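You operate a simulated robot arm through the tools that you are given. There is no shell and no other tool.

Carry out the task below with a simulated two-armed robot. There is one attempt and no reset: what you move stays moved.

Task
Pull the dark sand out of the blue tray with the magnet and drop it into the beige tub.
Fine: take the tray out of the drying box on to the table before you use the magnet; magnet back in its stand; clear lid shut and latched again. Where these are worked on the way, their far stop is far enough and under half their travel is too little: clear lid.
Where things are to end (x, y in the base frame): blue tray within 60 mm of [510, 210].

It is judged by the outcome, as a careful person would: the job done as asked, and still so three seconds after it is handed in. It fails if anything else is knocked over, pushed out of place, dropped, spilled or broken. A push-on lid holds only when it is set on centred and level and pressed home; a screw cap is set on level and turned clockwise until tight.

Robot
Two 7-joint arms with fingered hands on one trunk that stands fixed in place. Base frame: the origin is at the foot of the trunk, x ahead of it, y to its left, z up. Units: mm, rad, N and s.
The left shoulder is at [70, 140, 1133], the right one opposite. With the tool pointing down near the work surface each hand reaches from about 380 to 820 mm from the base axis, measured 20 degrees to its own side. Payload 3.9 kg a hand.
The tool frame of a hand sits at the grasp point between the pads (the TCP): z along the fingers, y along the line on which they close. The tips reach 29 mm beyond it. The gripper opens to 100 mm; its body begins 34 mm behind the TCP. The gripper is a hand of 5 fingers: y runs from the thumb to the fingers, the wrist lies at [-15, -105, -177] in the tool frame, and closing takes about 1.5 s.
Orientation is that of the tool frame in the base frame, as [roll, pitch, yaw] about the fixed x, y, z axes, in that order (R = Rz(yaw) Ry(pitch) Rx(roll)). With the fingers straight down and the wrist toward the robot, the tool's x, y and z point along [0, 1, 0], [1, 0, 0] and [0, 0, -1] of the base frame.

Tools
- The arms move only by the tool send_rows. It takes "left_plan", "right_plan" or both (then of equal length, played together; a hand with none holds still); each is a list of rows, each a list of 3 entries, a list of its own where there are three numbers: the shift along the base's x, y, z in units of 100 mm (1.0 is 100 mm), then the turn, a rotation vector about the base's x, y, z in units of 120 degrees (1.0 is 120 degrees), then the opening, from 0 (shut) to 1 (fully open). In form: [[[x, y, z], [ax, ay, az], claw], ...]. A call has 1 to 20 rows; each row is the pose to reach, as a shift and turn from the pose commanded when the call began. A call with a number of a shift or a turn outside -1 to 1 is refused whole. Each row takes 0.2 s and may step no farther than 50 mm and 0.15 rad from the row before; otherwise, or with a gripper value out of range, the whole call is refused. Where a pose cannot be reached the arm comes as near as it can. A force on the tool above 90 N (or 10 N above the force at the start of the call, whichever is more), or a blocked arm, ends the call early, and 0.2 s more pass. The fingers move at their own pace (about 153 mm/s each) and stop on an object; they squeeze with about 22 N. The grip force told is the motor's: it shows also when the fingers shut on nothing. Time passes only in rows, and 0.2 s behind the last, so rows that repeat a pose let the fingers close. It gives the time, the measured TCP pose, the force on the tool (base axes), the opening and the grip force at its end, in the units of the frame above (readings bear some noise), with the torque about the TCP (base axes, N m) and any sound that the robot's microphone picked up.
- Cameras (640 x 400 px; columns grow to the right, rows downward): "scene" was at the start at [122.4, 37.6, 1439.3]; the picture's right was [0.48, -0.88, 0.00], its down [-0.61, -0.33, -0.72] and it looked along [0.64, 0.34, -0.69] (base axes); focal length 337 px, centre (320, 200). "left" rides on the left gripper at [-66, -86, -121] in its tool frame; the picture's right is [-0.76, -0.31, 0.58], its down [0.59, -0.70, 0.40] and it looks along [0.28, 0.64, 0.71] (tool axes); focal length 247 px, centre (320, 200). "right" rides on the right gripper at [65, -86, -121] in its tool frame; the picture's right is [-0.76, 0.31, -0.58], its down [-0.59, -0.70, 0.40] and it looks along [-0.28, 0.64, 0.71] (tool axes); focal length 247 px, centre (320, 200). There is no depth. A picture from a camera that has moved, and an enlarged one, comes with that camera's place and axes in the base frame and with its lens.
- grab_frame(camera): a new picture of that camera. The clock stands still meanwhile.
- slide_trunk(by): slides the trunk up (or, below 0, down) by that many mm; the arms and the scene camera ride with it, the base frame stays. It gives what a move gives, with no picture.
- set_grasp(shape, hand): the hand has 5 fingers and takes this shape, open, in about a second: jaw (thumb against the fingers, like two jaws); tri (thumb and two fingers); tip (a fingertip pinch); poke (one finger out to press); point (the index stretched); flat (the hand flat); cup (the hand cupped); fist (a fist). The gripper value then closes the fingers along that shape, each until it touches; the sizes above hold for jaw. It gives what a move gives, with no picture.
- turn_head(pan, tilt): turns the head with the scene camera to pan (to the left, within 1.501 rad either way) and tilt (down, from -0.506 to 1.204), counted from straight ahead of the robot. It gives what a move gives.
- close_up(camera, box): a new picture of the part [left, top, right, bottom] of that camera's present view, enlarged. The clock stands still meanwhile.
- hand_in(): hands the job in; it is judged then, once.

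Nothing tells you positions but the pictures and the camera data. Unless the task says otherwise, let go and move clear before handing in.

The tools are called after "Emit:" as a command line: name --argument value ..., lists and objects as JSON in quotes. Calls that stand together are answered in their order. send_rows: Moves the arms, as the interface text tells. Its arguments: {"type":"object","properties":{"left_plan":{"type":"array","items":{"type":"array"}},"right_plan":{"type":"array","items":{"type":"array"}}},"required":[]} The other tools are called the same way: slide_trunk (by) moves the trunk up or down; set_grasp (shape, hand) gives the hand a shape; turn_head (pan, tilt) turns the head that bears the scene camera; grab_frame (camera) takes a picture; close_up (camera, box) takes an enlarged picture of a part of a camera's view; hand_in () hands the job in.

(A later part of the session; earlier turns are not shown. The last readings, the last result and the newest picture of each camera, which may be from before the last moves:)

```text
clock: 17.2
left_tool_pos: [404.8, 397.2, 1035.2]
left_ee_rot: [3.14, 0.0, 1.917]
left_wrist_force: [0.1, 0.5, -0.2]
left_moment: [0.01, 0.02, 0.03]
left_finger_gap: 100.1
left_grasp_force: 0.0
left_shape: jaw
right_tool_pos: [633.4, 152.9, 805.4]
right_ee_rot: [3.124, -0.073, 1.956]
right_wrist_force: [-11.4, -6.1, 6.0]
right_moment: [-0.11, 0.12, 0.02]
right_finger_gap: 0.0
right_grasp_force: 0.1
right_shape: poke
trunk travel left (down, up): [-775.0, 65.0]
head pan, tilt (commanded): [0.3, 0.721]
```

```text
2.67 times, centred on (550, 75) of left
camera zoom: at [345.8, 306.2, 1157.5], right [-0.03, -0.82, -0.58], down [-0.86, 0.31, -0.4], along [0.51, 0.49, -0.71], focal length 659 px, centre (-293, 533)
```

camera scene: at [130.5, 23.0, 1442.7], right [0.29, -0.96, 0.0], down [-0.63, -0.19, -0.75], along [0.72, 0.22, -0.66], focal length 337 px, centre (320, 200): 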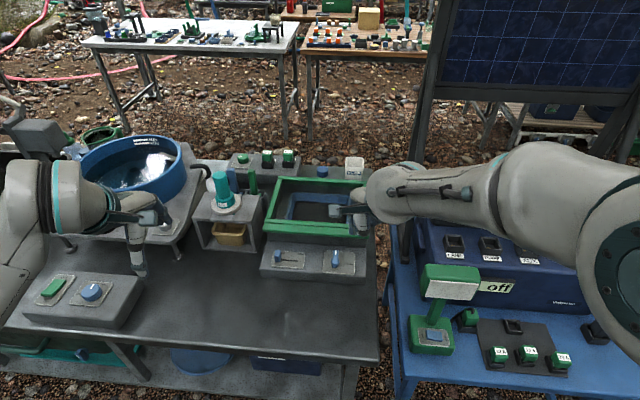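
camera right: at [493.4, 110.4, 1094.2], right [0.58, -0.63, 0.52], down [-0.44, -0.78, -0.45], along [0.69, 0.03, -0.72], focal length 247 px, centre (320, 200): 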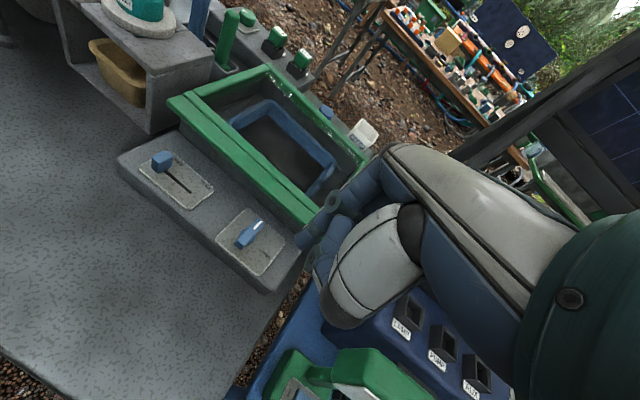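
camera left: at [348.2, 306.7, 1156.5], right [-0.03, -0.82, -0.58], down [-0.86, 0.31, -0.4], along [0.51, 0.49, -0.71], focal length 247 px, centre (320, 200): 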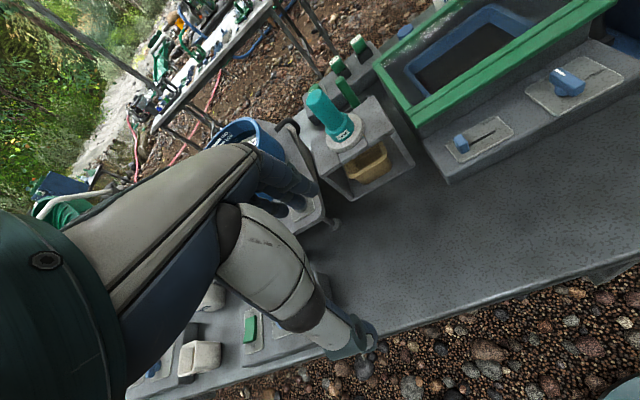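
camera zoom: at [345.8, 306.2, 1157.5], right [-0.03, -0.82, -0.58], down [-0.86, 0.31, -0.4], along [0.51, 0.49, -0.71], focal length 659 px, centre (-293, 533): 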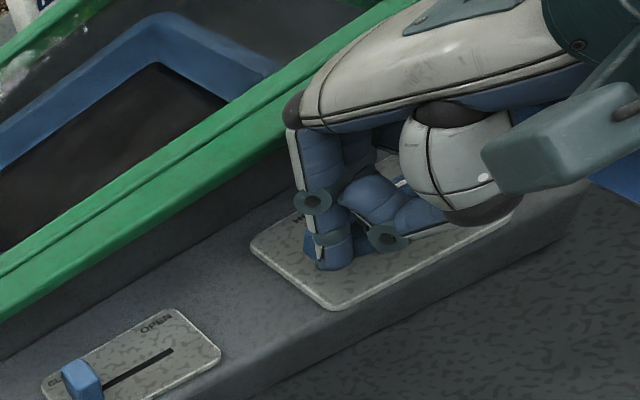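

Emit:
send_rows --right_plan '[[[-0.1, 0.05, 0.05], [0, 0, 0], 1], [[-0.2, 0.05, 0.3], [0, 0, 0], 1], [[-0.3, 0.1, 0.6], [0, 0, 0], 1], [[-0.5, 0.1, 0.6], [0, 0, 0], 1]]'

Emit:
close_up --camera "left" --box '[460, 0, 640, 150]'

Emit:
close_up --camera "right" --box '[100, 0, 420, 200]'

```text
clock: 18.2
left_tool_pos: [406.8, 399.3, 1034.1]
left_ee_rot: [-3.141, 0.0, 1.918]
left_wrist_force: [0.6, 0.4, 0.5]
left_moment: [0.0, 0.01, -0.04]
left_finger_gap: 99.8
left_grasp_force: 0.1
left_shape: jaw
right_tool_pos: [585.7, 159.5, 862.1]
right_ee_rot: [3.131, -0.078, 1.946]
right_wrist_force: [-0.1, -0.4, -0.8]
right_moment: [-0.02, 0.04, -0.01]
right_finger_gap: 0.0
right_grasp_force: 0.0
right_shape: poke
trunk travel left (down, up): [-775.0, 65.0]
head pan, tilt (commanded): [0.3, 0.721]
```

```text
2.67 times, centred on (550, 75) of left
camera zoom: at [348.0, 307.0, 1156.4], right [-0.03, -0.82, -0.58], down [-0.86, 0.31, -0.4], along [0.51, 0.48, -0.71], focal length 659 px, centre (-293, 533)
```

zoom: 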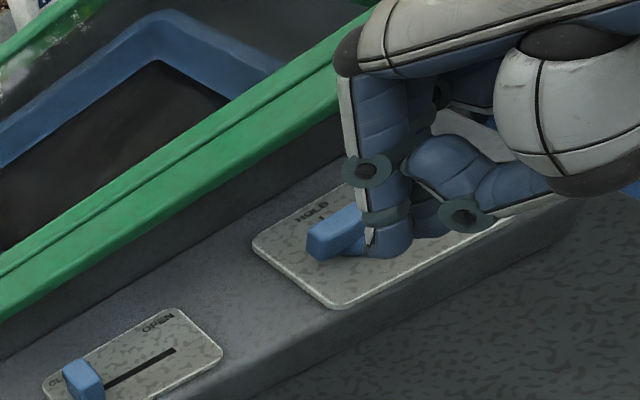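

```text
2.00 times, centred on (260, 100) of right
camera zoom: at [484.1, 180.3, 987.2], right [0.57, -0.63, 0.52], down [-0.45, -0.77, -0.45], along [0.69, 0.03, -0.72], focal length 494 px, centre (440, 400)
```

zoom: 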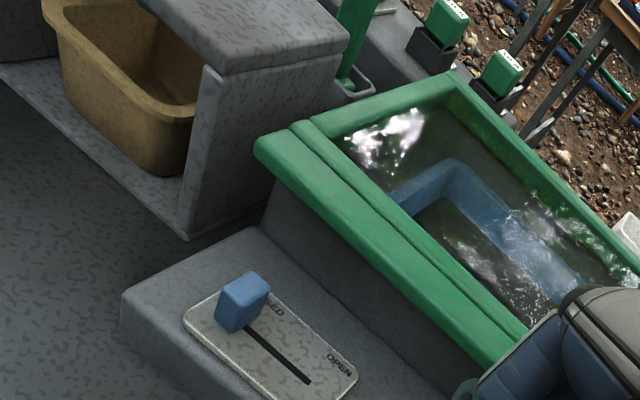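

The latch knob now lies across (FREE). Next I'll pull the right hand back out of the way and use the left hand's poking finger for the slider.

Emit:
send_rows --right_plan '[[[-0.2, -0.1, 0.3], [0, 0, 0], 1], [[-0.4, -0.3, 0.5], [0, 0, 0], 1], [[-0.6, -0.6, 0.7], [0, 0, 0], 1], [[-0.8, -0.9, 0.9], [0, 0, 0], 1], [[-1.0, -1.0, 1.0], [0, 0, 0], 1]]'

Emit:
set_grasp --shape "poke" --hand "left"

Emit:
close_up --camera "scene" --box '[240, 220, 400, 300]'

Emit:
grab_frame --camera "scene"

```text
clock: 18.9
left_tool_pos: [406.7, 398.5, 1034.0]
left_ee_rot: [3.142, 0.0, 1.92]
left_wrist_force: [0.4, -0.7, -0.3]
left_moment: [-0.01, 0.0, 0.01]
left_finger_gap: 99.7
left_grasp_force: 0.0
left_shape: jaw
right_tool_pos: [494.2, 115.8, 825.1]
right_ee_rot: [-2.957, -0.171, 1.895]
right_wrist_force: [0.4, 0.1, -0.1]
right_moment: [-0.02, -0.01, 0.0]
right_finger_gap: 0.0
right_grasp_force: 0.1
right_shape: poke
trunk travel left (down, up): [-775.0, 65.0]
head pan, tilt (commanded): [0.3, 0.721]
stopped in row 3 (right hand): the arm was blocked; the commanded pose is now the measured one
```

```text
clock: 19.8
left_tool_pos: [406.2, 397.9, 1034.5]
left_ee_rot: [3.14, -0.002, 1.918]
left_wrist_force: [-0.6, 0.8, 0.1]
left_moment: [0.04, 0.0, -0.01]
left_finger_gap: 0.1
left_grasp_force: 0.1
left_shape: poke
right_tool_pos: [493.7, 116.4, 825.9]
right_ee_rot: [-2.958, -0.167, 1.895]
right_wrist_force: [-0.4, 0.2, -0.9]
right_moment: [-0.01, -0.01, 0.04]
right_finger_gap: 0.1
right_grasp_force: 0.0
right_shape: poke
trunk travel left (down, up): [-775.0, 65.0]
head pan, tilt (commanded): [0.3, 0.721]
```

```text
4.00 times, centred on (320, 260) of scene
camera zoom: at [130.4, 23.2, 1442.7], right [0.3, -0.96, 0.0], down [-0.63, -0.2, -0.75], along [0.72, 0.22, -0.66], focal length 1347 px, centre (320, -40)
```

zoom: 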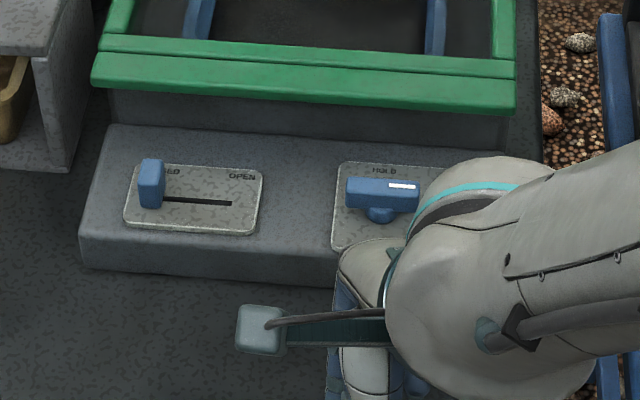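

```text
taken
camera scene: at [130.4, 23.2, 1442.7], right [0.3, -0.96, 0.0], down [-0.63, -0.2, -0.75], along [0.72, 0.22, -0.66], focal length 337 px, centre (320, 200)
```

scene: 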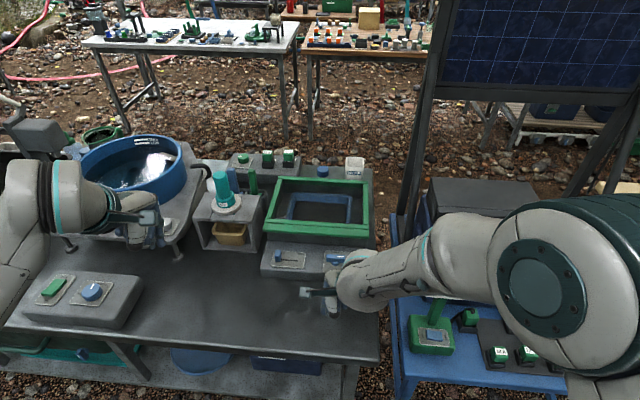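

The latch mark now points to FREE. The right arm got stuck in an awkward posture while retreating, so I'll ease it free with small moves, restoring its level.

Emit:
send_rows --right_plan '[[[0.05, 0, 0.1], [0, 0, 0], 1], [[0.1, 0, 0.2], [0, 0, 0], 1], [[0.15, 0, 0.4], [0, 0, 0], 1], [[0.2, 0, 0.6], [0, 0, 0], 1], [[0.2, 0, 0.6], [0, 0, 0], 1]]'

Emit:
turn_head --pan -0.2 --tilt 0.9

Emit:
grab_frame --camera "scene"

```text
clock: 21.0
left_tool_pos: [407.6, 400.1, 1035.2]
left_ee_rot: [-3.141, -0.002, 1.92]
left_wrist_force: [0.0, -0.5, 0.1]
left_moment: [0.02, -0.02, 0.03]
left_finger_gap: 0.1
left_grasp_force: 0.1
left_shape: poke
right_tool_pos: [511.1, 118.3, 884.7]
right_ee_rot: [-2.957, -0.165, 1.901]
right_wrist_force: [0.4, 0.3, 0.0]
right_moment: [-0.02, 0.02, 0.01]
right_finger_gap: 0.0
right_grasp_force: 0.0
right_shape: poke
trunk travel left (down, up): [-775.0, 65.0]
head pan, tilt (commanded): [0.3, 0.721]
```

```text
clock: 22.0
left_tool_pos: [407.0, 399.4, 1036.1]
left_ee_rot: [3.14, 0.0, 1.919]
left_wrist_force: [-1.0, -0.5, -0.2]
left_moment: [0.04, 0.02, 0.01]
left_finger_gap: 0.2
left_grasp_force: 0.0
left_shape: poke
right_tool_pos: [511.7, 118.6, 885.1]
right_ee_rot: [-2.956, -0.164, 1.9]
right_wrist_force: [0.4, -0.7, -0.1]
right_moment: [0.03, -0.01, 0.01]
right_finger_gap: 0.0
right_grasp_force: 0.0
right_shape: poke
trunk travel left (down, up): [-775.0, 65.0]
head pan, tilt (commanded): [-0.201, 0.901]
```

```text
taken
camera scene: at [124.1, -16.6, 1428.3], right [-0.2, -0.98, 0.0], down [-0.77, 0.16, -0.62], along [0.61, -0.12, -0.78], focal length 337 px, centre (320, 200)
```

scene: 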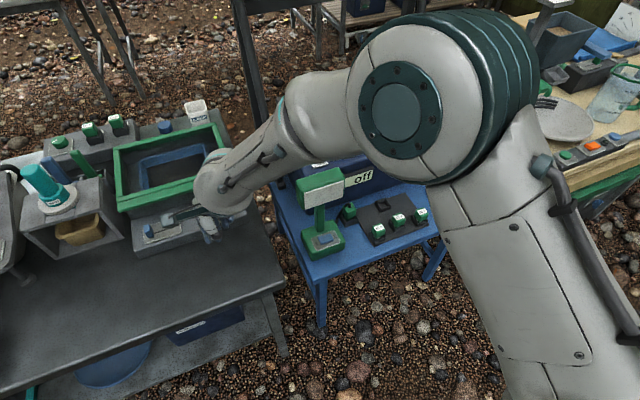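

Emit:
send_rows --right_plan '[[[0, -0.1, 0.15], [0, 0, 0.06], 1], [[0, -0.2, 0.3], [0, 0, 0.12], 1], [[0, -0.35, 0.45], [0, 0, 0.18], 1], [[-0.05, -0.5, 0.6], [0, 0, 0.24], 1], [[-0.1, -0.7, 0.8], [0, 0, 0.3], 1], [[-0.2, -0.9, 1.0], [0, 0, 0.3], 1], [[-0.3, -1.0, 1.0], [0, 0, 0.3], 1]]'

Emit:
turn_head --pan 0.4 --tilt 0.75

Emit:
grab_frame --camera "scene"

```text
clock: 23.6
left_tool_pos: [407.5, 398.1, 1034.8]
left_ee_rot: [3.142, 0.001, 1.919]
left_wrist_force: [0.2, -0.1, -0.4]
left_moment: [0.01, -0.01, 0.03]
left_finger_gap: 0.0
left_grasp_force: 0.1
left_shape: poke
right_tool_pos: [482.2, 16.8, 984.0]
right_ee_rot: [-2.956, -0.163, 2.532]
right_wrist_force: [0.3, -0.2, -0.2]
right_moment: [-0.01, 0.0, -0.01]
right_finger_gap: 0.0
right_grasp_force: 0.0
right_shape: poke
trunk travel left (down, up): [-775.0, 65.0]
head pan, tilt (commanded): [-0.201, 0.901]
```

```text
clock: 24.6
left_tool_pos: [406.4, 399.8, 1034.5]
left_ee_rot: [-3.141, 0.0, 1.918]
left_wrist_force: [0.1, 0.0, 0.2]
left_moment: [0.0, -0.02, -0.01]
left_finger_gap: 0.0
left_grasp_force: 0.0
left_shape: poke
right_tool_pos: [481.8, 18.4, 983.4]
right_ee_rot: [-2.957, -0.164, 2.53]
right_wrist_force: [0.2, 0.7, -0.7]
right_moment: [0.01, 0.02, -0.02]
right_finger_gap: 0.0
right_grasp_force: 0.1
right_shape: poke
trunk travel left (down, up): [-775.0, 65.0]
head pan, tilt (commanded): [0.4, 0.75]
```

```text
taken
camera scene: at [126.4, 30.4, 1440.2], right [0.39, -0.92, 0.0], down [-0.63, -0.26, -0.73], along [0.67, 0.28, -0.68], focal length 337 px, centre (320, 200)
```

scene: 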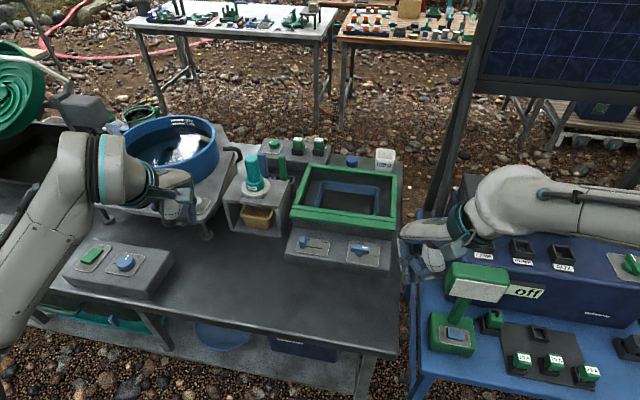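

Emit:
send_rows --left_plan '[[[0.3, -0.1, -0.2], [0, 0, 0], 1], [[0.6, -0.3, -0.4], [0, 0, 0], 1], [[0.8, -0.5, -0.7], [0, 0, 0], 1], [[1.0, -0.7, -1.0], [0, 0, 0], 1]]'

Emit:
send_rows --left_plan '[[[0.3, -0.1, -0.2], [0, 0, 0], 1], [[0.6, -0.2, -0.4], [0, 0, 0], 1], [[0.9, -0.2, -0.7], [0, 0, 0], 1], [[1.0, -0.2, -0.8], [0, 0, 0], 1], [[1.0, -0.2, -0.8], [0, 0, 0], 1]]'

Emit:
grab_frame --camera "left"

Emit:
close_up --camera "scene" --box '[240, 160, 400, 280]'

```text
clock: 25.6
left_tool_pos: [444.3, 350.3, 910.5]
left_ee_rot: [3.14, -0.001, 1.918]
left_wrist_force: [1.4, -0.4, -0.1]
left_moment: [0.0, 0.01, -0.02]
left_finger_gap: 0.0
left_grasp_force: 0.0
left_shape: poke
left hand out of reach, approached as far as the arm can: row 1, 2, 3, 4
right_tool_pos: [482.9, 16.6, 983.9]
right_ee_rot: [-2.956, -0.165, 2.529]
right_wrist_force: [-0.5, 0.2, 0.7]
right_moment: [-0.03, 0.03, 0.0]
right_finger_gap: 0.2
right_grasp_force: 0.1
right_shape: poke
trunk travel left (down, up): [-775.0, 65.0]
head pan, tilt (commanded): [0.4, 0.75]
```

```text
clock: 26.8
left_tool_pos: [468.7, 378.7, 855.9]
left_ee_rot: [-3.14, 0.0, 1.918]
left_wrist_force: [-0.4, 0.4, -0.6]
left_moment: [0.0, -0.02, -0.01]
left_finger_gap: 0.2
left_grasp_force: 0.1
left_shape: poke
left hand out of reach, approached as far as the arm can: row 1, 2, 3, 4, 5
right_tool_pos: [482.0, 17.6, 985.0]
right_ee_rot: [-2.958, -0.166, 2.531]
right_wrist_force: [-0.2, 0.1, 0.0]
right_moment: [0.03, 0.01, -0.02]
right_finger_gap: 0.3
right_grasp_force: 0.1
right_shape: poke
trunk travel left (down, up): [-775.0, 65.0]
head pan, tilt (commanded): [0.4, 0.75]
```

```text
taken
camera left: at [409.8, 286.7, 976.7], right [-0.03, -0.82, -0.58], down [-0.86, 0.31, -0.4], along [0.51, 0.48, -0.71], focal length 247 px, centre (320, 200)
```

left: 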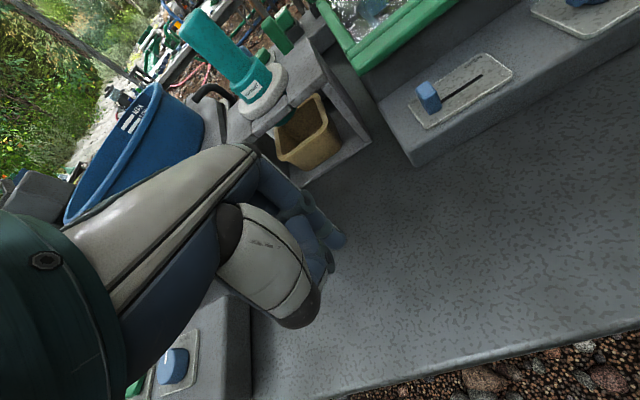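

```text
3.33 times, centred on (320, 220) of scene
camera zoom: at [126.2, 30.6, 1440.2], right [0.39, -0.92, 0.0], down [-0.63, -0.27, -0.73], along [0.67, 0.28, -0.68], focal length 1123 px, centre (320, 133)
```

zoom: 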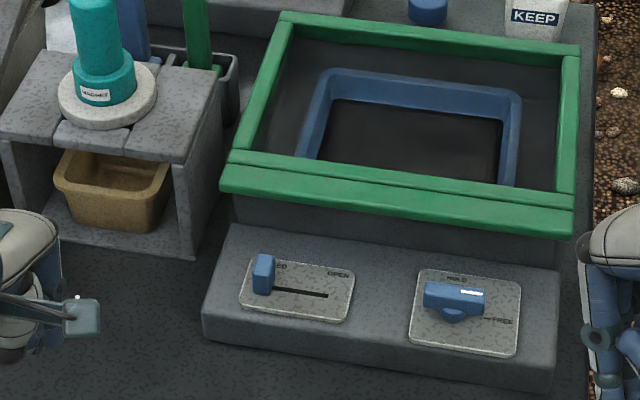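

Emit:
turn_head --pan 0.9 --tilt 0.9

Emit:
grab_frame --camera "scene"

```text
clock: 27.7
left_tool_pos: [468.4, 378.7, 854.1]
left_ee_rot: [3.14, 0.001, 1.918]
left_wrist_force: [-0.1, -0.7, -0.4]
left_moment: [-0.02, 0.02, 0.0]
left_finger_gap: 0.0
left_grasp_force: 0.1
left_shape: poke
right_tool_pos: [481.9, 17.5, 984.2]
right_ee_rot: [-2.958, -0.165, 2.531]
right_wrist_force: [-0.2, 0.2, 0.1]
right_moment: [-0.01, 0.01, 0.0]
right_finger_gap: 0.0
right_grasp_force: 0.0
right_shape: poke
trunk travel left (down, up): [-775.0, 65.0]
head pan, tilt (commanded): [0.901, 0.901]
```

```text
taken
camera scene: at [97.0, 57.4, 1428.3], right [0.78, -0.62, 0.0], down [-0.49, -0.61, -0.62], along [0.39, 0.49, -0.78], focal length 337 px, centre (320, 200)
```

scene: 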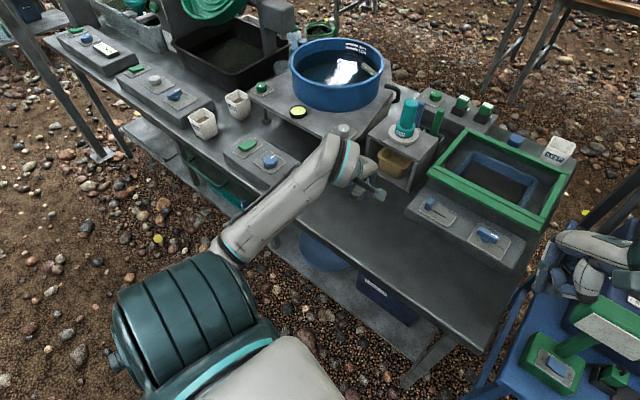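

The left arm ran out of range because its wrist is bent unnaturally; I'll turn its hand clockwise to a more natural heading and try again.

Emit:
send_rows --left_plan '[[[0, 0, 0.1], [0, 0, -0.065], 1], [[0, 0, 0.2], [0, 0, -0.13], 1], [[0, 0, 0.2], [0, 0, -0.195], 1], [[0.1, 0, 0.2], [0, 0, -0.26], 1], [[0.3, -0.1, 0.2], [0, 0, -0.3], 1], [[0.5, -0.2, 0.2], [0, 0, -0.3], 1], [[0.7, -0.4, 0.2], [0, 0, -0.3], 1], [[0.7, -0.4, 0.2], [0, 0, -0.3], 1]]'

Emit:
grab_frame --camera "scene"

```text
clock: 29.5
left_tool_pos: [509.4, 347.8, 877.3]
left_ee_rot: [3.141, 0.001, 1.289]
left_wrist_force: [-0.3, -0.4, -0.1]
left_moment: [0.03, 0.01, -0.01]
left_finger_gap: 0.1
left_grasp_force: 0.0
left_shape: poke
left hand out of reach, approached as far as the arm can: row 6, 7, 8
right_tool_pos: [481.7, 17.1, 983.5]
right_ee_rot: [-2.956, -0.164, 2.53]
right_wrist_force: [0.1, 0.7, -0.4]
right_moment: [0.01, -0.01, -0.01]
right_finger_gap: 0.0
right_grasp_force: 0.0
right_shape: poke
trunk travel left (down, up): [-775.0, 65.0]
head pan, tilt (commanded): [0.901, 0.901]
```

```text
taken
camera scene: at [97.0, 58.1, 1428.3], right [0.78, -0.62, 0.0], down [-0.49, -0.61, -0.62], along [0.39, 0.49, -0.78], focal length 337 px, centre (320, 200)
```

scene: 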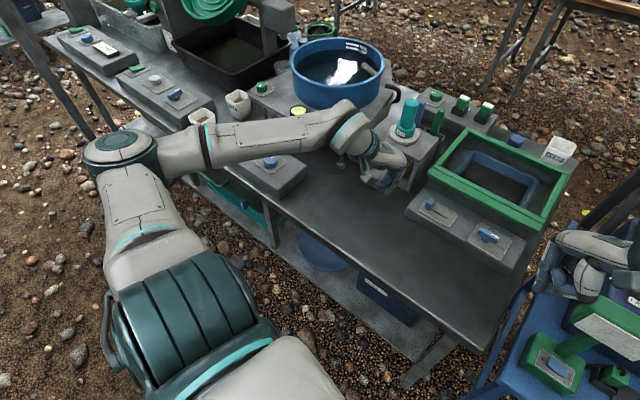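

Emit:
send_rows --left_plan '[[[0, 0, 0.4], [0, 0, 0], 1], [[0, 0, 0.8], [0, 0, 0], 1], [[0.1, 0, 1.0], [0, 0, 0], 1], [[0.3, 0, 1.0], [0, 0, 0], 1], [[0.5, 0, 1.0], [0, 0, 0], 1], [[0.7, 0, 1.0], [0, 0, 0], 1], [[0.9, 0, 1.0], [0, 0, 0], 1], [[0.9, 0, 1.0], [0, 0, 0], 1]]'

Emit:
grab_frame --camera "scene"

```text
clock: 31.3
left_tool_pos: [599.3, 349.7, 978.1]
left_ee_rot: [3.141, 0.0, 1.29]
left_wrist_force: [-1.1, 0.3, 1.6]
left_moment: [0.03, -0.06, 0.03]
left_finger_gap: 0.0
left_grasp_force: 0.2
left_shape: poke
right_tool_pos: [481.7, 17.6, 984.9]
right_ee_rot: [-2.954, -0.163, 2.529]
right_wrist_force: [-0.4, -0.1, -0.2]
right_moment: [-0.03, -0.02, 0.02]
right_finger_gap: 0.0
right_grasp_force: 0.1
right_shape: poke
trunk travel left (down, up): [-775.0, 65.0]
head pan, tilt (commanded): [0.901, 0.901]
```

```text
taken
camera scene: at [96.2, 57.7, 1428.4], right [0.78, -0.62, 0.0], down [-0.49, -0.61, -0.62], along [0.39, 0.49, -0.78], focal length 337 px, centre (320, 200)
```

scene: 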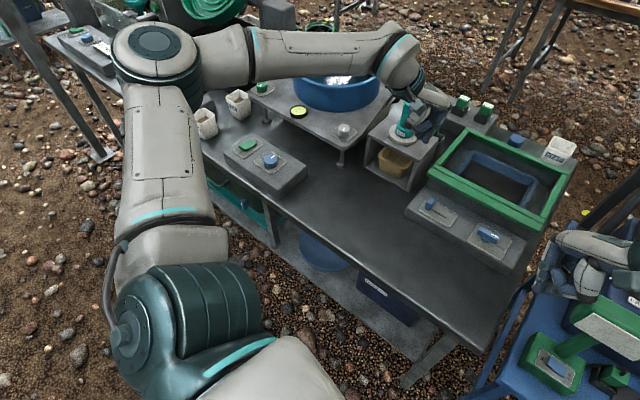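

The left arm is now in a good posture. I'll bring its poking finger down to the left side of the slider.

Emit:
send_rows --left_plan '[[[0.05, -0.15, -0.2], [0, 0, 0], 1], [[0.1, -0.3, -0.4], [0, 0, 0], 1], [[0.145, -0.39, -0.65], [0, 0, 0], 1], [[0.145, -0.39, -0.9], [0, 0, 0], 1], [[0.145, -0.39, -1.0], [0, 0, 0], 1], [[0.145, -0.39, -1.0], [0, 0, 0], 1]]'

Emit:
turn_head --pan 0.4 --tilt 0.75

Emit:
grab_frame --camera "scene"

Emit:
grab_frame --camera "left"

```text
clock: 32.7
left_tool_pos: [616.0, 311.2, 877.0]
left_ee_rot: [3.142, -0.001, 1.29]
left_wrist_force: [-0.2, -0.4, -0.6]
left_moment: [0.01, 0.0, 0.0]
left_finger_gap: 0.0
left_grasp_force: 0.1
left_shape: poke
right_tool_pos: [481.6, 17.2, 983.6]
right_ee_rot: [-2.956, -0.165, 2.53]
right_wrist_force: [-0.4, -0.5, 0.5]
right_moment: [0.02, -0.01, -0.03]
right_finger_gap: 0.0
right_grasp_force: 0.0
right_shape: poke
trunk travel left (down, up): [-775.0, 65.0]
head pan, tilt (commanded): [0.901, 0.901]
```

```text
clock: 33.6
left_tool_pos: [615.3, 309.9, 877.5]
left_ee_rot: [3.141, 0.001, 1.29]
left_wrist_force: [0.2, -0.5, 0.2]
left_moment: [0.01, 0.0, -0.01]
left_finger_gap: 0.0
left_grasp_force: 0.1
left_shape: poke
right_tool_pos: [481.6, 17.7, 985.1]
right_ee_rot: [-2.954, -0.165, 2.528]
right_wrist_force: [0.0, 0.5, -0.5]
right_moment: [0.0, 0.01, 0.0]
right_finger_gap: 0.1
right_grasp_force: 0.0
right_shape: poke
trunk travel left (down, up): [-775.0, 65.0]
head pan, tilt (commanded): [0.4, 0.75]
```

```text
taken
camera scene: at [126.3, 30.7, 1440.2], right [0.39, -0.92, 0.0], down [-0.63, -0.27, -0.73], along [0.67, 0.29, -0.68], focal length 337 px, centre (320, 200)
```

scene: 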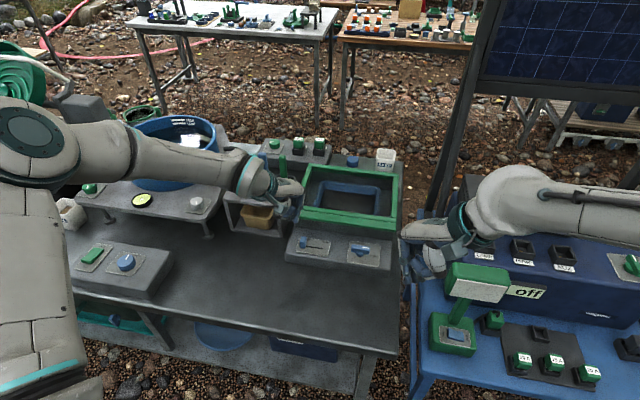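

```text
taken
camera left: at [513.8, 270.3, 999.0], right [-0.5, -0.64, -0.58], down [-0.51, 0.76, -0.4], along [0.69, 0.09, -0.71], focal length 247 px, centre (320, 200)
```

left: 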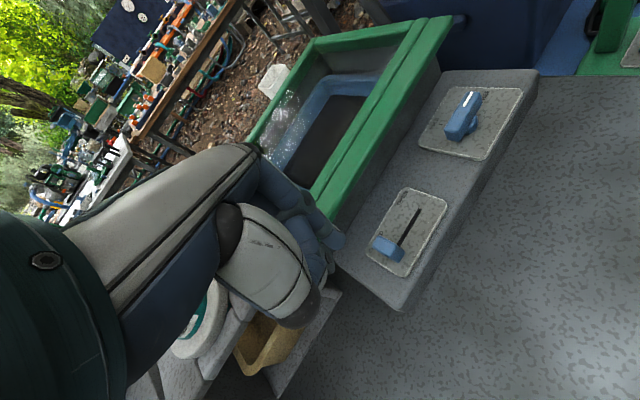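

Emit:
close_up --camera "left" --box '[260, 150, 460, 310]'

Emit:
close_up --camera "scene" --box '[230, 150, 400, 280]'

```text
2.50 times, centred on (360, 230) of left
camera zoom: at [513.8, 270.3, 999.0], right [-0.5, -0.64, -0.58], down [-0.51, 0.76, -0.4], along [0.69, 0.09, -0.71], focal length 617 px, centre (220, 125)
```

zoom: 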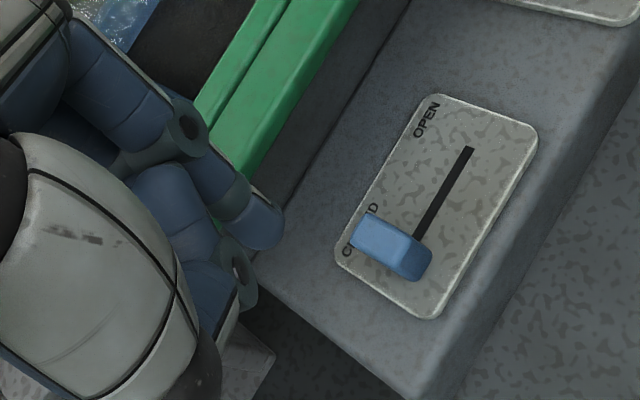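

```text
3.08 times, centred on (315, 215) of scene
camera zoom: at [126.3, 30.7, 1440.2], right [0.39, -0.92, 0.0], down [-0.63, -0.27, -0.73], along [0.67, 0.29, -0.68], focal length 1036 px, centre (335, 154)
```

zoom: 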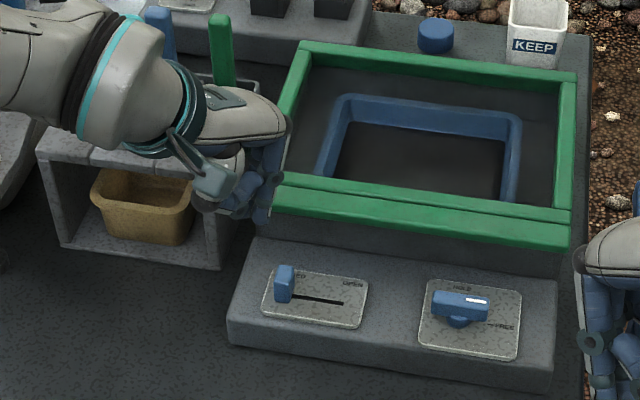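

Emit:
send_rows --left_plan '[[[0, 0.05, -0.25], [0, 0, 0], 1], [[0, 0.05, -0.5], [0, 0, 0], 1], [[0, 0.05, -0.75], [0, 0, 0], 1], [[0, 0.05, -0.75], [0, 0, 0], 1]]'

Emit:
close_up --camera "left" --box '[260, 150, 460, 310]'

Emit:
close_up --camera "scene" --box '[230, 150, 400, 280]'

```text
clock: 34.6
left_tool_pos: [612.7, 316.7, 802.5]
left_ee_rot: [-3.138, 0.0, 1.289]
left_wrist_force: [-10.0, -2.7, 2.3]
left_moment: [0.11, -0.31, 0.17]
left_finger_gap: 0.2
left_grasp_force: 0.1
left_shape: poke
right_tool_pos: [480.0, 16.7, 983.5]
right_ee_rot: [-2.958, -0.165, 2.53]
right_wrist_force: [0.9, 0.1, 0.7]
right_moment: [0.0, 0.02, 0.02]
right_finger_gap: 0.2
right_grasp_force: 0.0
right_shape: poke
trunk travel left (down, up): [-775.0, 65.0]
head pan, tilt (commanded): [0.4, 0.75]
```

```text
2.50 times, centred on (360, 230) of left
camera zoom: at [511.6, 275.6, 924.1], right [-0.51, -0.64, -0.58], down [-0.51, 0.76, -0.4], along [0.69, 0.09, -0.71], focal length 617 px, centre (220, 125)
```

zoom: 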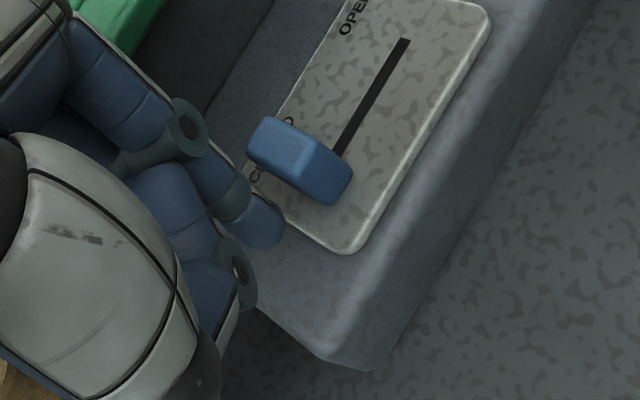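

```text
3.08 times, centred on (315, 215) of scene
camera zoom: at [123.9, 29.8, 1440.4], right [0.39, -0.92, 0.0], down [-0.63, -0.27, -0.73], along [0.67, 0.29, -0.68], focal length 1036 px, centre (335, 154)
```

zoom: 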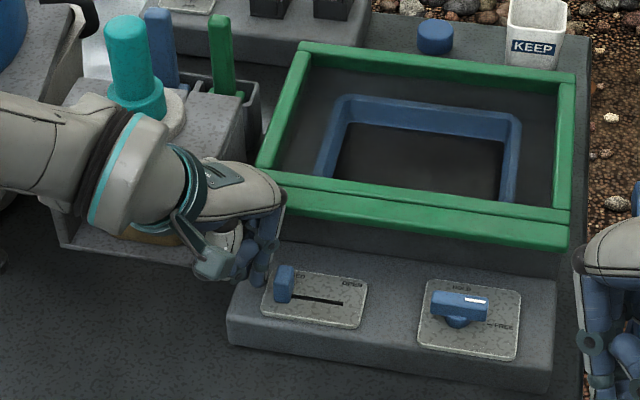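

The hand's knuckles are touching the lid lip lightly (10 N). I'll back off and tilt the hand so the fingertip leads and the knuckles stay clear.

Emit:
send_rows --left_plan '[[[-0.15, 0, 0.03], [0, 0, 0], 1], [[-0.15, 0, 0.03], [0, -0.056, 0], 1], [[-0.15, 0, 0.02], [0, -0.112, 0], 1], [[-0.15, 0, 0.0], [0, -0.167, 0], 1], [[-0.15, 0, 0.0], [0, -0.167, 0], 1]]'

Emit:
close_up --camera "left" --box '[260, 150, 460, 310]'

Emit:
close_up --camera "scene" --box '[230, 150, 400, 280]'

```text
clock: 35.8
left_tool_pos: [598.9, 314.6, 802.1]
left_ee_rot: [2.802, -0.097, 1.306]
left_wrist_force: [0.2, -0.3, 0.4]
left_moment: [-0.01, -0.01, -0.02]
left_finger_gap: 0.2
left_grasp_force: 0.1
left_shape: poke
right_tool_pos: [481.6, 16.8, 984.3]
right_ee_rot: [-2.956, -0.163, 2.531]
right_wrist_force: [-0.3, -0.8, 0.0]
right_moment: [-0.02, -0.01, -0.02]
right_finger_gap: 0.0
right_grasp_force: 0.0
right_shape: poke
trunk travel left (down, up): [-775.0, 65.0]
head pan, tilt (commanded): [0.4, 0.75]
```

```text
2.50 times, centred on (360, 230) of left
camera zoom: at [463.3, 274.5, 882.1], right [-0.28, -0.64, -0.72], down [-0.34, 0.76, -0.55], along [0.9, 0.09, -0.43], focal length 617 px, centre (220, 125)
```

zoom: 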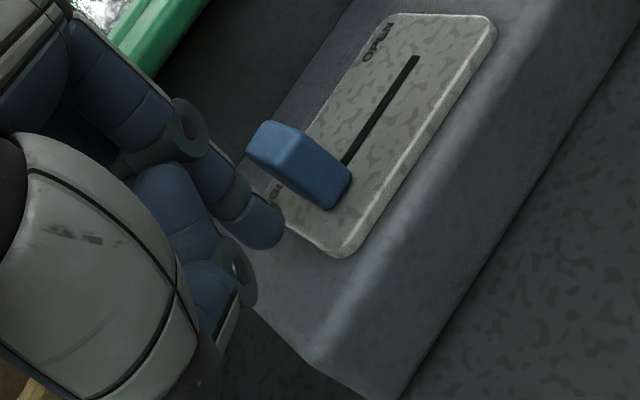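

```text
3.08 times, centred on (315, 215) of scene
camera zoom: at [126.7, 29.8, 1440.2], right [0.39, -0.92, 0.0], down [-0.63, -0.26, -0.73], along [0.67, 0.28, -0.68], focal length 1036 px, centre (335, 154)
```

zoom: 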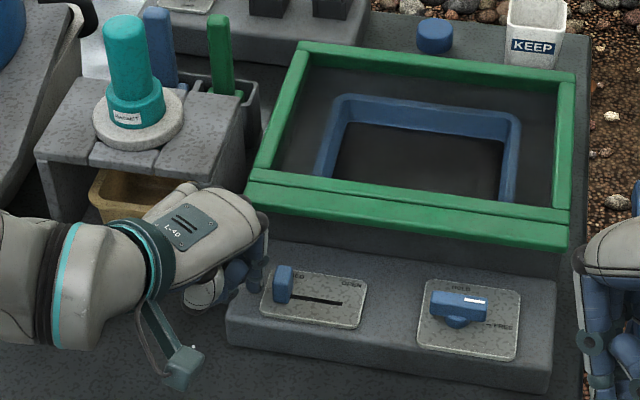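

Emit:
send_rows --left_plan '[[[0, 0, -0.05], [0, 0, 0], 1], [[0.021, -0.098, -0.06], [0, 0, 0], 1], [[0.038, -0.176, -0.06], [0, 0, 0], 1], [[0.055, -0.254, -0.06], [0, 0, 0], 1], [[0.071, -0.332, -0.06], [0, 0, 0], 1], [[0.071, -0.332, -0.06], [0, 0, 0], 1]]'

Emit:
close_up --camera "scene" --box '[230, 100, 430, 280]'

Emit:
close_up --camera "left" --box '[260, 150, 460, 310]'

```text
clock: 37.2
left_tool_pos: [606.1, 281.5, 795.5]
left_ee_rot: [2.806, -0.094, 1.307]
left_wrist_force: [0.2, 0.6, -0.6]
left_moment: [0.03, 0.01, 0.0]
left_finger_gap: 0.0
left_grasp_force: 0.2
left_shape: poke
right_tool_pos: [481.8, 17.8, 984.3]
right_ee_rot: [-2.957, -0.165, 2.529]
right_wrist_force: [0.0, -0.2, 0.0]
right_moment: [-0.02, 0.0, 0.03]
right_finger_gap: 0.0
right_grasp_force: 0.1
right_shape: poke
trunk travel left (down, up): [-775.0, 65.0]
head pan, tilt (commanded): [0.4, 0.75]
```

```text
2.22 times, centred on (330, 190) of scene
camera zoom: at [126.2, 30.7, 1440.2], right [0.39, -0.92, 0.0], down [-0.63, -0.27, -0.73], along [0.67, 0.28, -0.68], focal length 748 px, centre (298, 222)
```

zoom: 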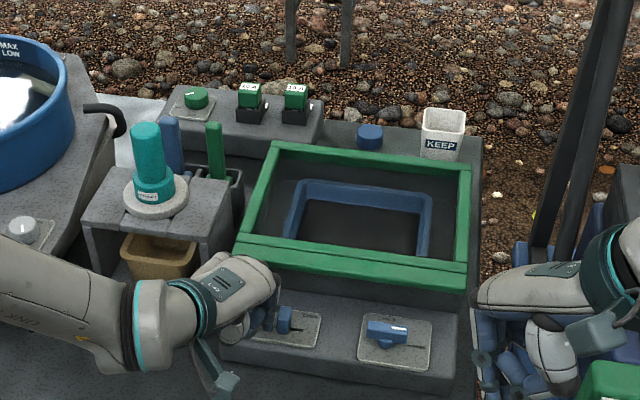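

```text
2.50 times, centred on (360, 230) of left
camera zoom: at [469.2, 241.7, 876.4], right [-0.28, -0.64, -0.71], down [-0.34, 0.76, -0.55], along [0.9, 0.09, -0.43], focal length 617 px, centre (220, 125)
```

zoom: 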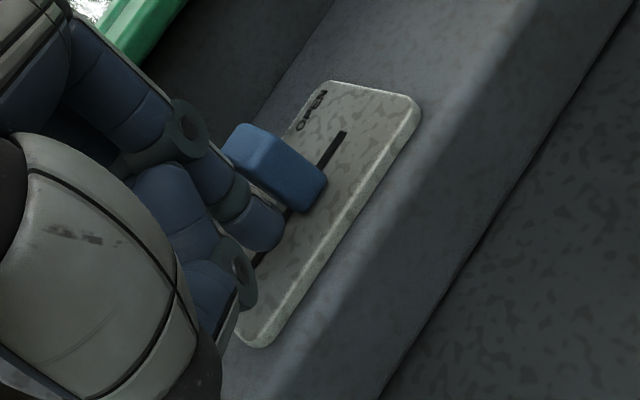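

Emit:
send_rows --left_plan '[[[0.017, -0.078, 0], [0, 0, 0], 1], [[0.034, -0.156, 0], [0, 0, 0], 1], [[0.05, -0.234, 0], [0, 0, 0], 1], [[0.06, -0.28, 0], [0, 0, 0], 1], [[0.06, -0.28, 0], [0, 0, 0], 1]]'

Emit:
close_up --camera "scene" --box '[230, 100, 430, 280]'

Emit:
close_up --camera "left" --box '[260, 150, 460, 310]'

```text
clock: 38.4
left_tool_pos: [611.2, 255.9, 795.8]
left_ee_rot: [2.804, -0.095, 1.307]
left_wrist_force: [-2.3, 7.3, 2.0]
left_moment: [-0.02, 0.0, -0.01]
left_finger_gap: 0.0
left_grasp_force: 0.1
left_shape: poke
right_tool_pos: [480.2, 19.2, 983.6]
right_ee_rot: [-2.956, -0.165, 2.528]
right_wrist_force: [0.1, -0.7, -0.1]
right_moment: [0.04, 0.01, 0.03]
right_finger_gap: 0.0
right_grasp_force: 0.1
right_shape: poke
trunk travel left (down, up): [-775.0, 65.0]
head pan, tilt (commanded): [0.4, 0.75]
```

```text
2.22 times, centred on (330, 190) of scene
camera zoom: at [125.6, 31.8, 1440.3], right [0.39, -0.92, 0.0], down [-0.63, -0.27, -0.73], along [0.67, 0.28, -0.68], focal length 748 px, centre (298, 222)
```

zoom: 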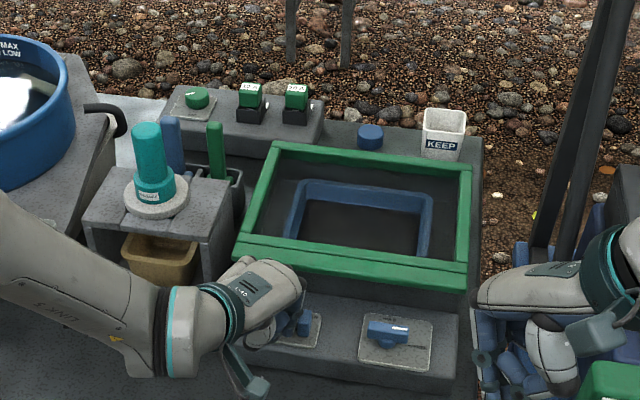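

```text
2.50 times, centred on (360, 230) of left
camera zoom: at [474.8, 215.4, 875.7], right [-0.28, -0.64, -0.71], down [-0.35, 0.76, -0.55], along [0.9, 0.1, -0.43], focal length 617 px, centre (220, 125)
```

zoom: 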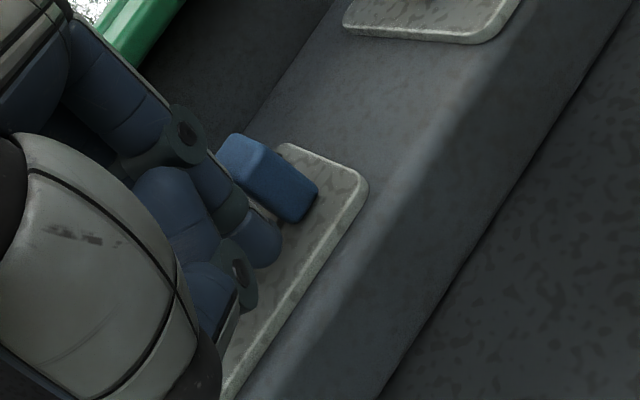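

The slider is at OPEN, and the lid hasn't visibly moved by itself. I'll back the left hand off and look closely at the lid.

Emit:
send_rows --left_plan '[[[-0.1, 0.1, 0.05], [0, 0, 0], 1], [[-0.4, 0.2, 0.3], [0, 0, 0], 1], [[-0.7, 0.3, 0.7], [0, 0, 0], 1], [[-0.9, 0.4, 1.0], [0, 0, 0], 1]]'

Emit:
close_up --camera "scene" --box '[280, 130, 420, 280]'

Emit:
close_up --camera "left" --box '[250, 0, 640, 250]'

```text
refused: row 3 steps farther than a row can; nothing moved
```

```text
2.67 times, centred on (350, 205) of scene
camera zoom: at [125.6, 31.8, 1440.3], right [0.39, -0.92, 0.0], down [-0.63, -0.27, -0.73], along [0.67, 0.28, -0.68], focal length 898 px, centre (240, 187)
```

zoom: 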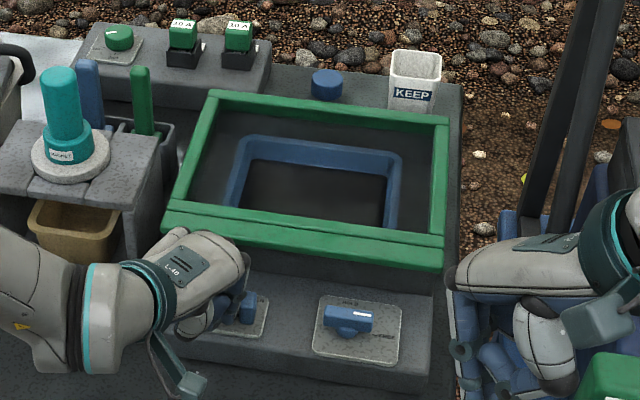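

```text
1.60 times, centred on (445, 125) of left
camera zoom: at [474.8, 215.4, 875.7], right [-0.28, -0.64, -0.71], down [-0.35, 0.76, -0.55], along [0.9, 0.1, -0.43], focal length 395 px, centre (120, 320)
```

zoom: 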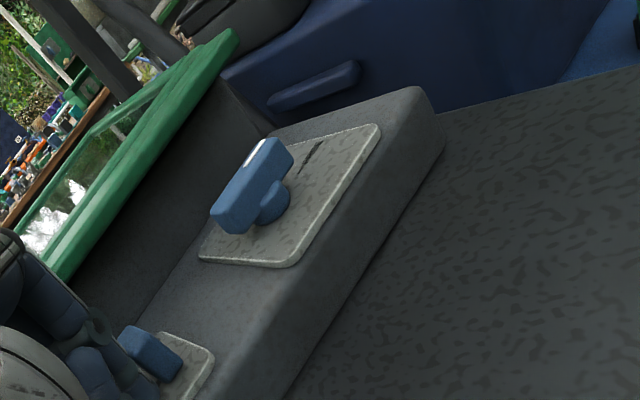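

Emit:
send_rows --left_plan '[[[-0.1, 0.1, 0.05], [0, 0, 0], 1], [[-0.35, 0.15, 0.3], [0, 0, 0], 1], [[-0.6, 0.2, 0.6], [0, 0, 0], 1], [[-0.85, 0.25, 0.9], [0, 0, 0], 1], [[-0.95, 0.25, 1.0], [0, 0, 0], 1]]'

Emit:
close_up --camera "scene" --box '[280, 130, 420, 280]'

Emit:
close_up --camera "left" --box '[250, 0, 640, 250]'

```text
clock: 39.6
left_tool_pos: [516.5, 278.4, 896.2]
left_ee_rot: [2.805, -0.097, 1.306]
left_wrist_force: [0.1, 0.7, 0.3]
left_moment: [0.01, -0.01, -0.04]
left_finger_gap: 0.1
left_grasp_force: 0.0
left_shape: poke
right_tool_pos: [481.9, 17.8, 984.0]
right_ee_rot: [-2.956, -0.166, 2.528]
right_wrist_force: [-0.4, -0.4, -0.5]
right_moment: [-0.01, 0.0, 0.02]
right_finger_gap: 0.1
right_grasp_force: 0.0
right_shape: poke
trunk travel left (down, up): [-775.0, 65.0]
head pan, tilt (commanded): [0.4, 0.75]
```

```text
2.67 times, centred on (350, 205) of scene
camera zoom: at [126.4, 30.1, 1440.2], right [0.39, -0.92, 0.0], down [-0.63, -0.27, -0.73], along [0.67, 0.28, -0.68], focal length 898 px, centre (240, 187)
```

zoom: 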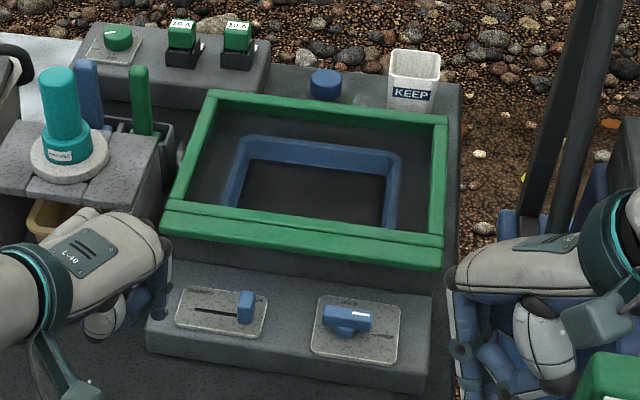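

```text
1.60 times, centred on (445, 125) of left
camera zoom: at [380.2, 238.4, 976.6], right [-0.28, -0.64, -0.71], down [-0.34, 0.76, -0.55], along [0.9, 0.09, -0.43], focal length 395 px, centre (120, 320)
```

zoom: 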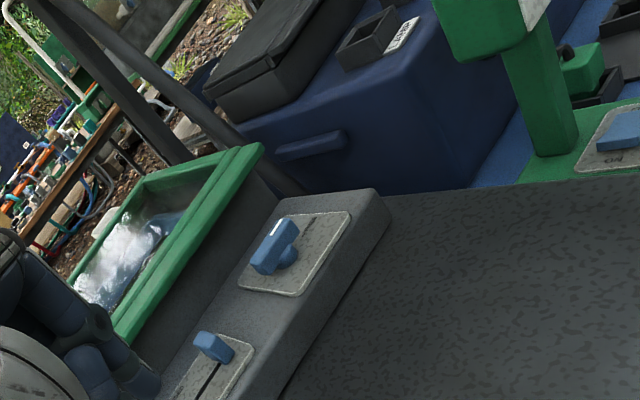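

Emit:
close_up --camera "left" --box '[290, 80, 430, 230]'

Emit:
close_up --camera "right" --box '[100, 0, 420, 200]'

Emit:
grab_frame --camera "right"

```text
2.67 times, centred on (360, 155) of left
camera zoom: at [380.2, 238.4, 976.6], right [-0.28, -0.64, -0.71], down [-0.34, 0.76, -0.55], along [0.9, 0.09, -0.43], focal length 659 px, centre (213, 320)
```

zoom: 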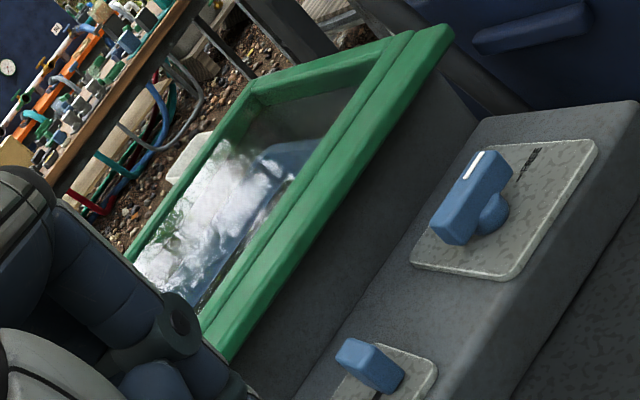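

```text
2.00 times, centred on (260, 100) of right
camera zoom: at [410.9, -9.4, 1128.4], right [0.91, -0.14, 0.38], down [0.0, -0.93, -0.35], along [0.41, 0.32, -0.85], focal length 494 px, centre (440, 400)
```

zoom: 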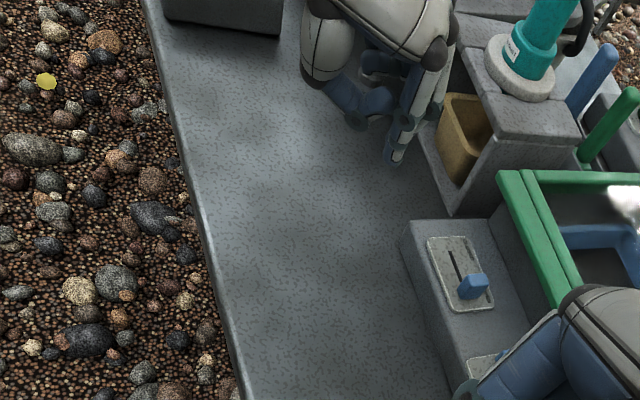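

```text
taken
camera right: at [410.9, -9.4, 1128.4], right [0.91, -0.14, 0.38], down [0.0, -0.93, -0.35], along [0.41, 0.32, -0.85], focal length 247 px, centre (320, 200)
```

right: 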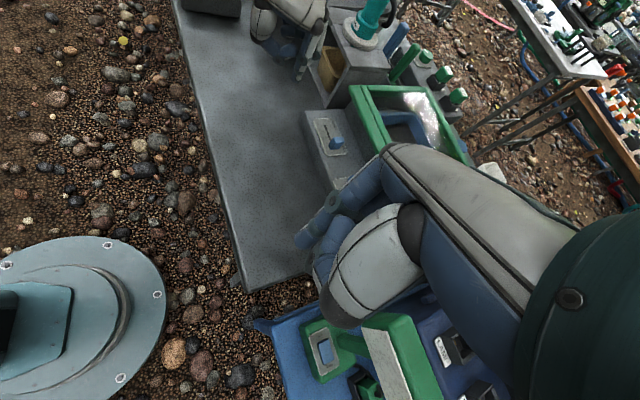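

The lid stays shut and needs lifting by its protruding front lip. I'll try a stretched-finger shape on the left hand to see whether a finger can reach forward under the lip.

Emit:
set_grasp --shape "point" --hand "left"

Emit:
close_up --camera "scene" --box '[160, 130, 420, 300]'

Emit:
grab_frame --camera "left"

Emit:
close_up --camera "right" --box '[200, 0, 460, 160]'

```text
clock: 40.5
left_tool_pos: [517.2, 279.2, 896.8]
left_ee_rot: [2.805, -0.097, 1.304]
left_wrist_force: [-0.7, 1.4, 0.3]
left_moment: [-0.01, 0.01, -0.03]
left_finger_gap: 0.0
left_grasp_force: 0.0
left_shape: point
right_tool_pos: [481.8, 17.0, 984.6]
right_ee_rot: [-2.957, -0.165, 2.53]
right_wrist_force: [-0.1, -0.6, 0.7]
right_moment: [0.0, 0.0, 0.0]
right_finger_gap: 0.1
right_grasp_force: 0.0
right_shape: poke
trunk travel left (down, up): [-775.0, 65.0]
head pan, tilt (commanded): [0.4, 0.75]
```

```text
2.35 times, centred on (290, 215) of scene
camera zoom: at [126.2, 30.5, 1440.2], right [0.39, -0.92, 0.0], down [-0.63, -0.27, -0.73], along [0.67, 0.28, -0.68], focal length 792 px, centre (391, 165)
```

zoom: 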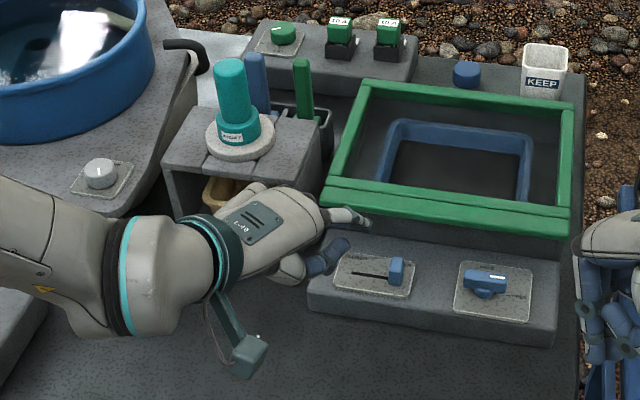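

```text
taken
camera left: at [380.6, 238.7, 976.5], right [-0.28, -0.64, -0.72], down [-0.34, 0.76, -0.55], along [0.9, 0.09, -0.43], focal length 247 px, centre (320, 200)
```

left: 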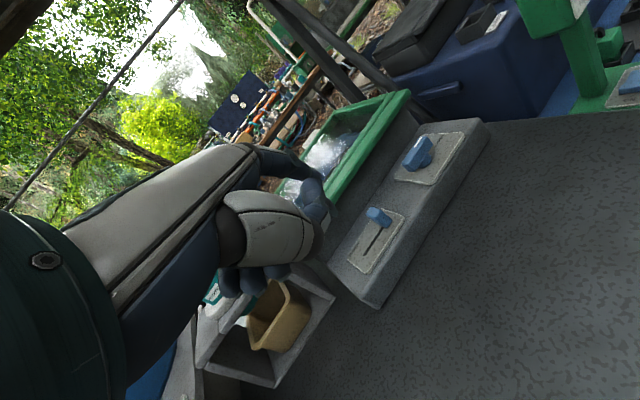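

```text
2.46 times, centred on (330, 80) of right
camera zoom: at [410.8, -9.0, 1128.5], right [0.91, -0.14, 0.38], down [0.0, -0.94, -0.35], along [0.41, 0.32, -0.85], focal length 608 px, centre (295, 495)
```

zoom: 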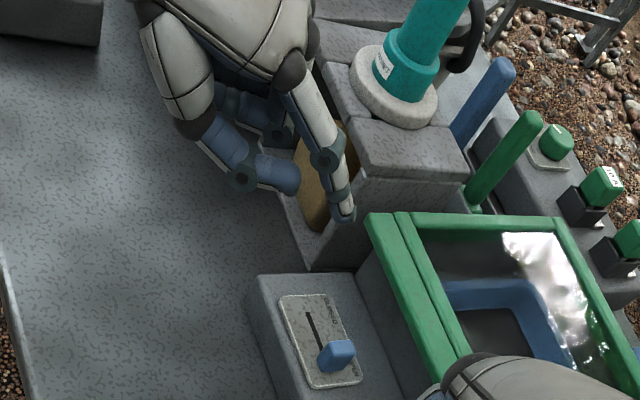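

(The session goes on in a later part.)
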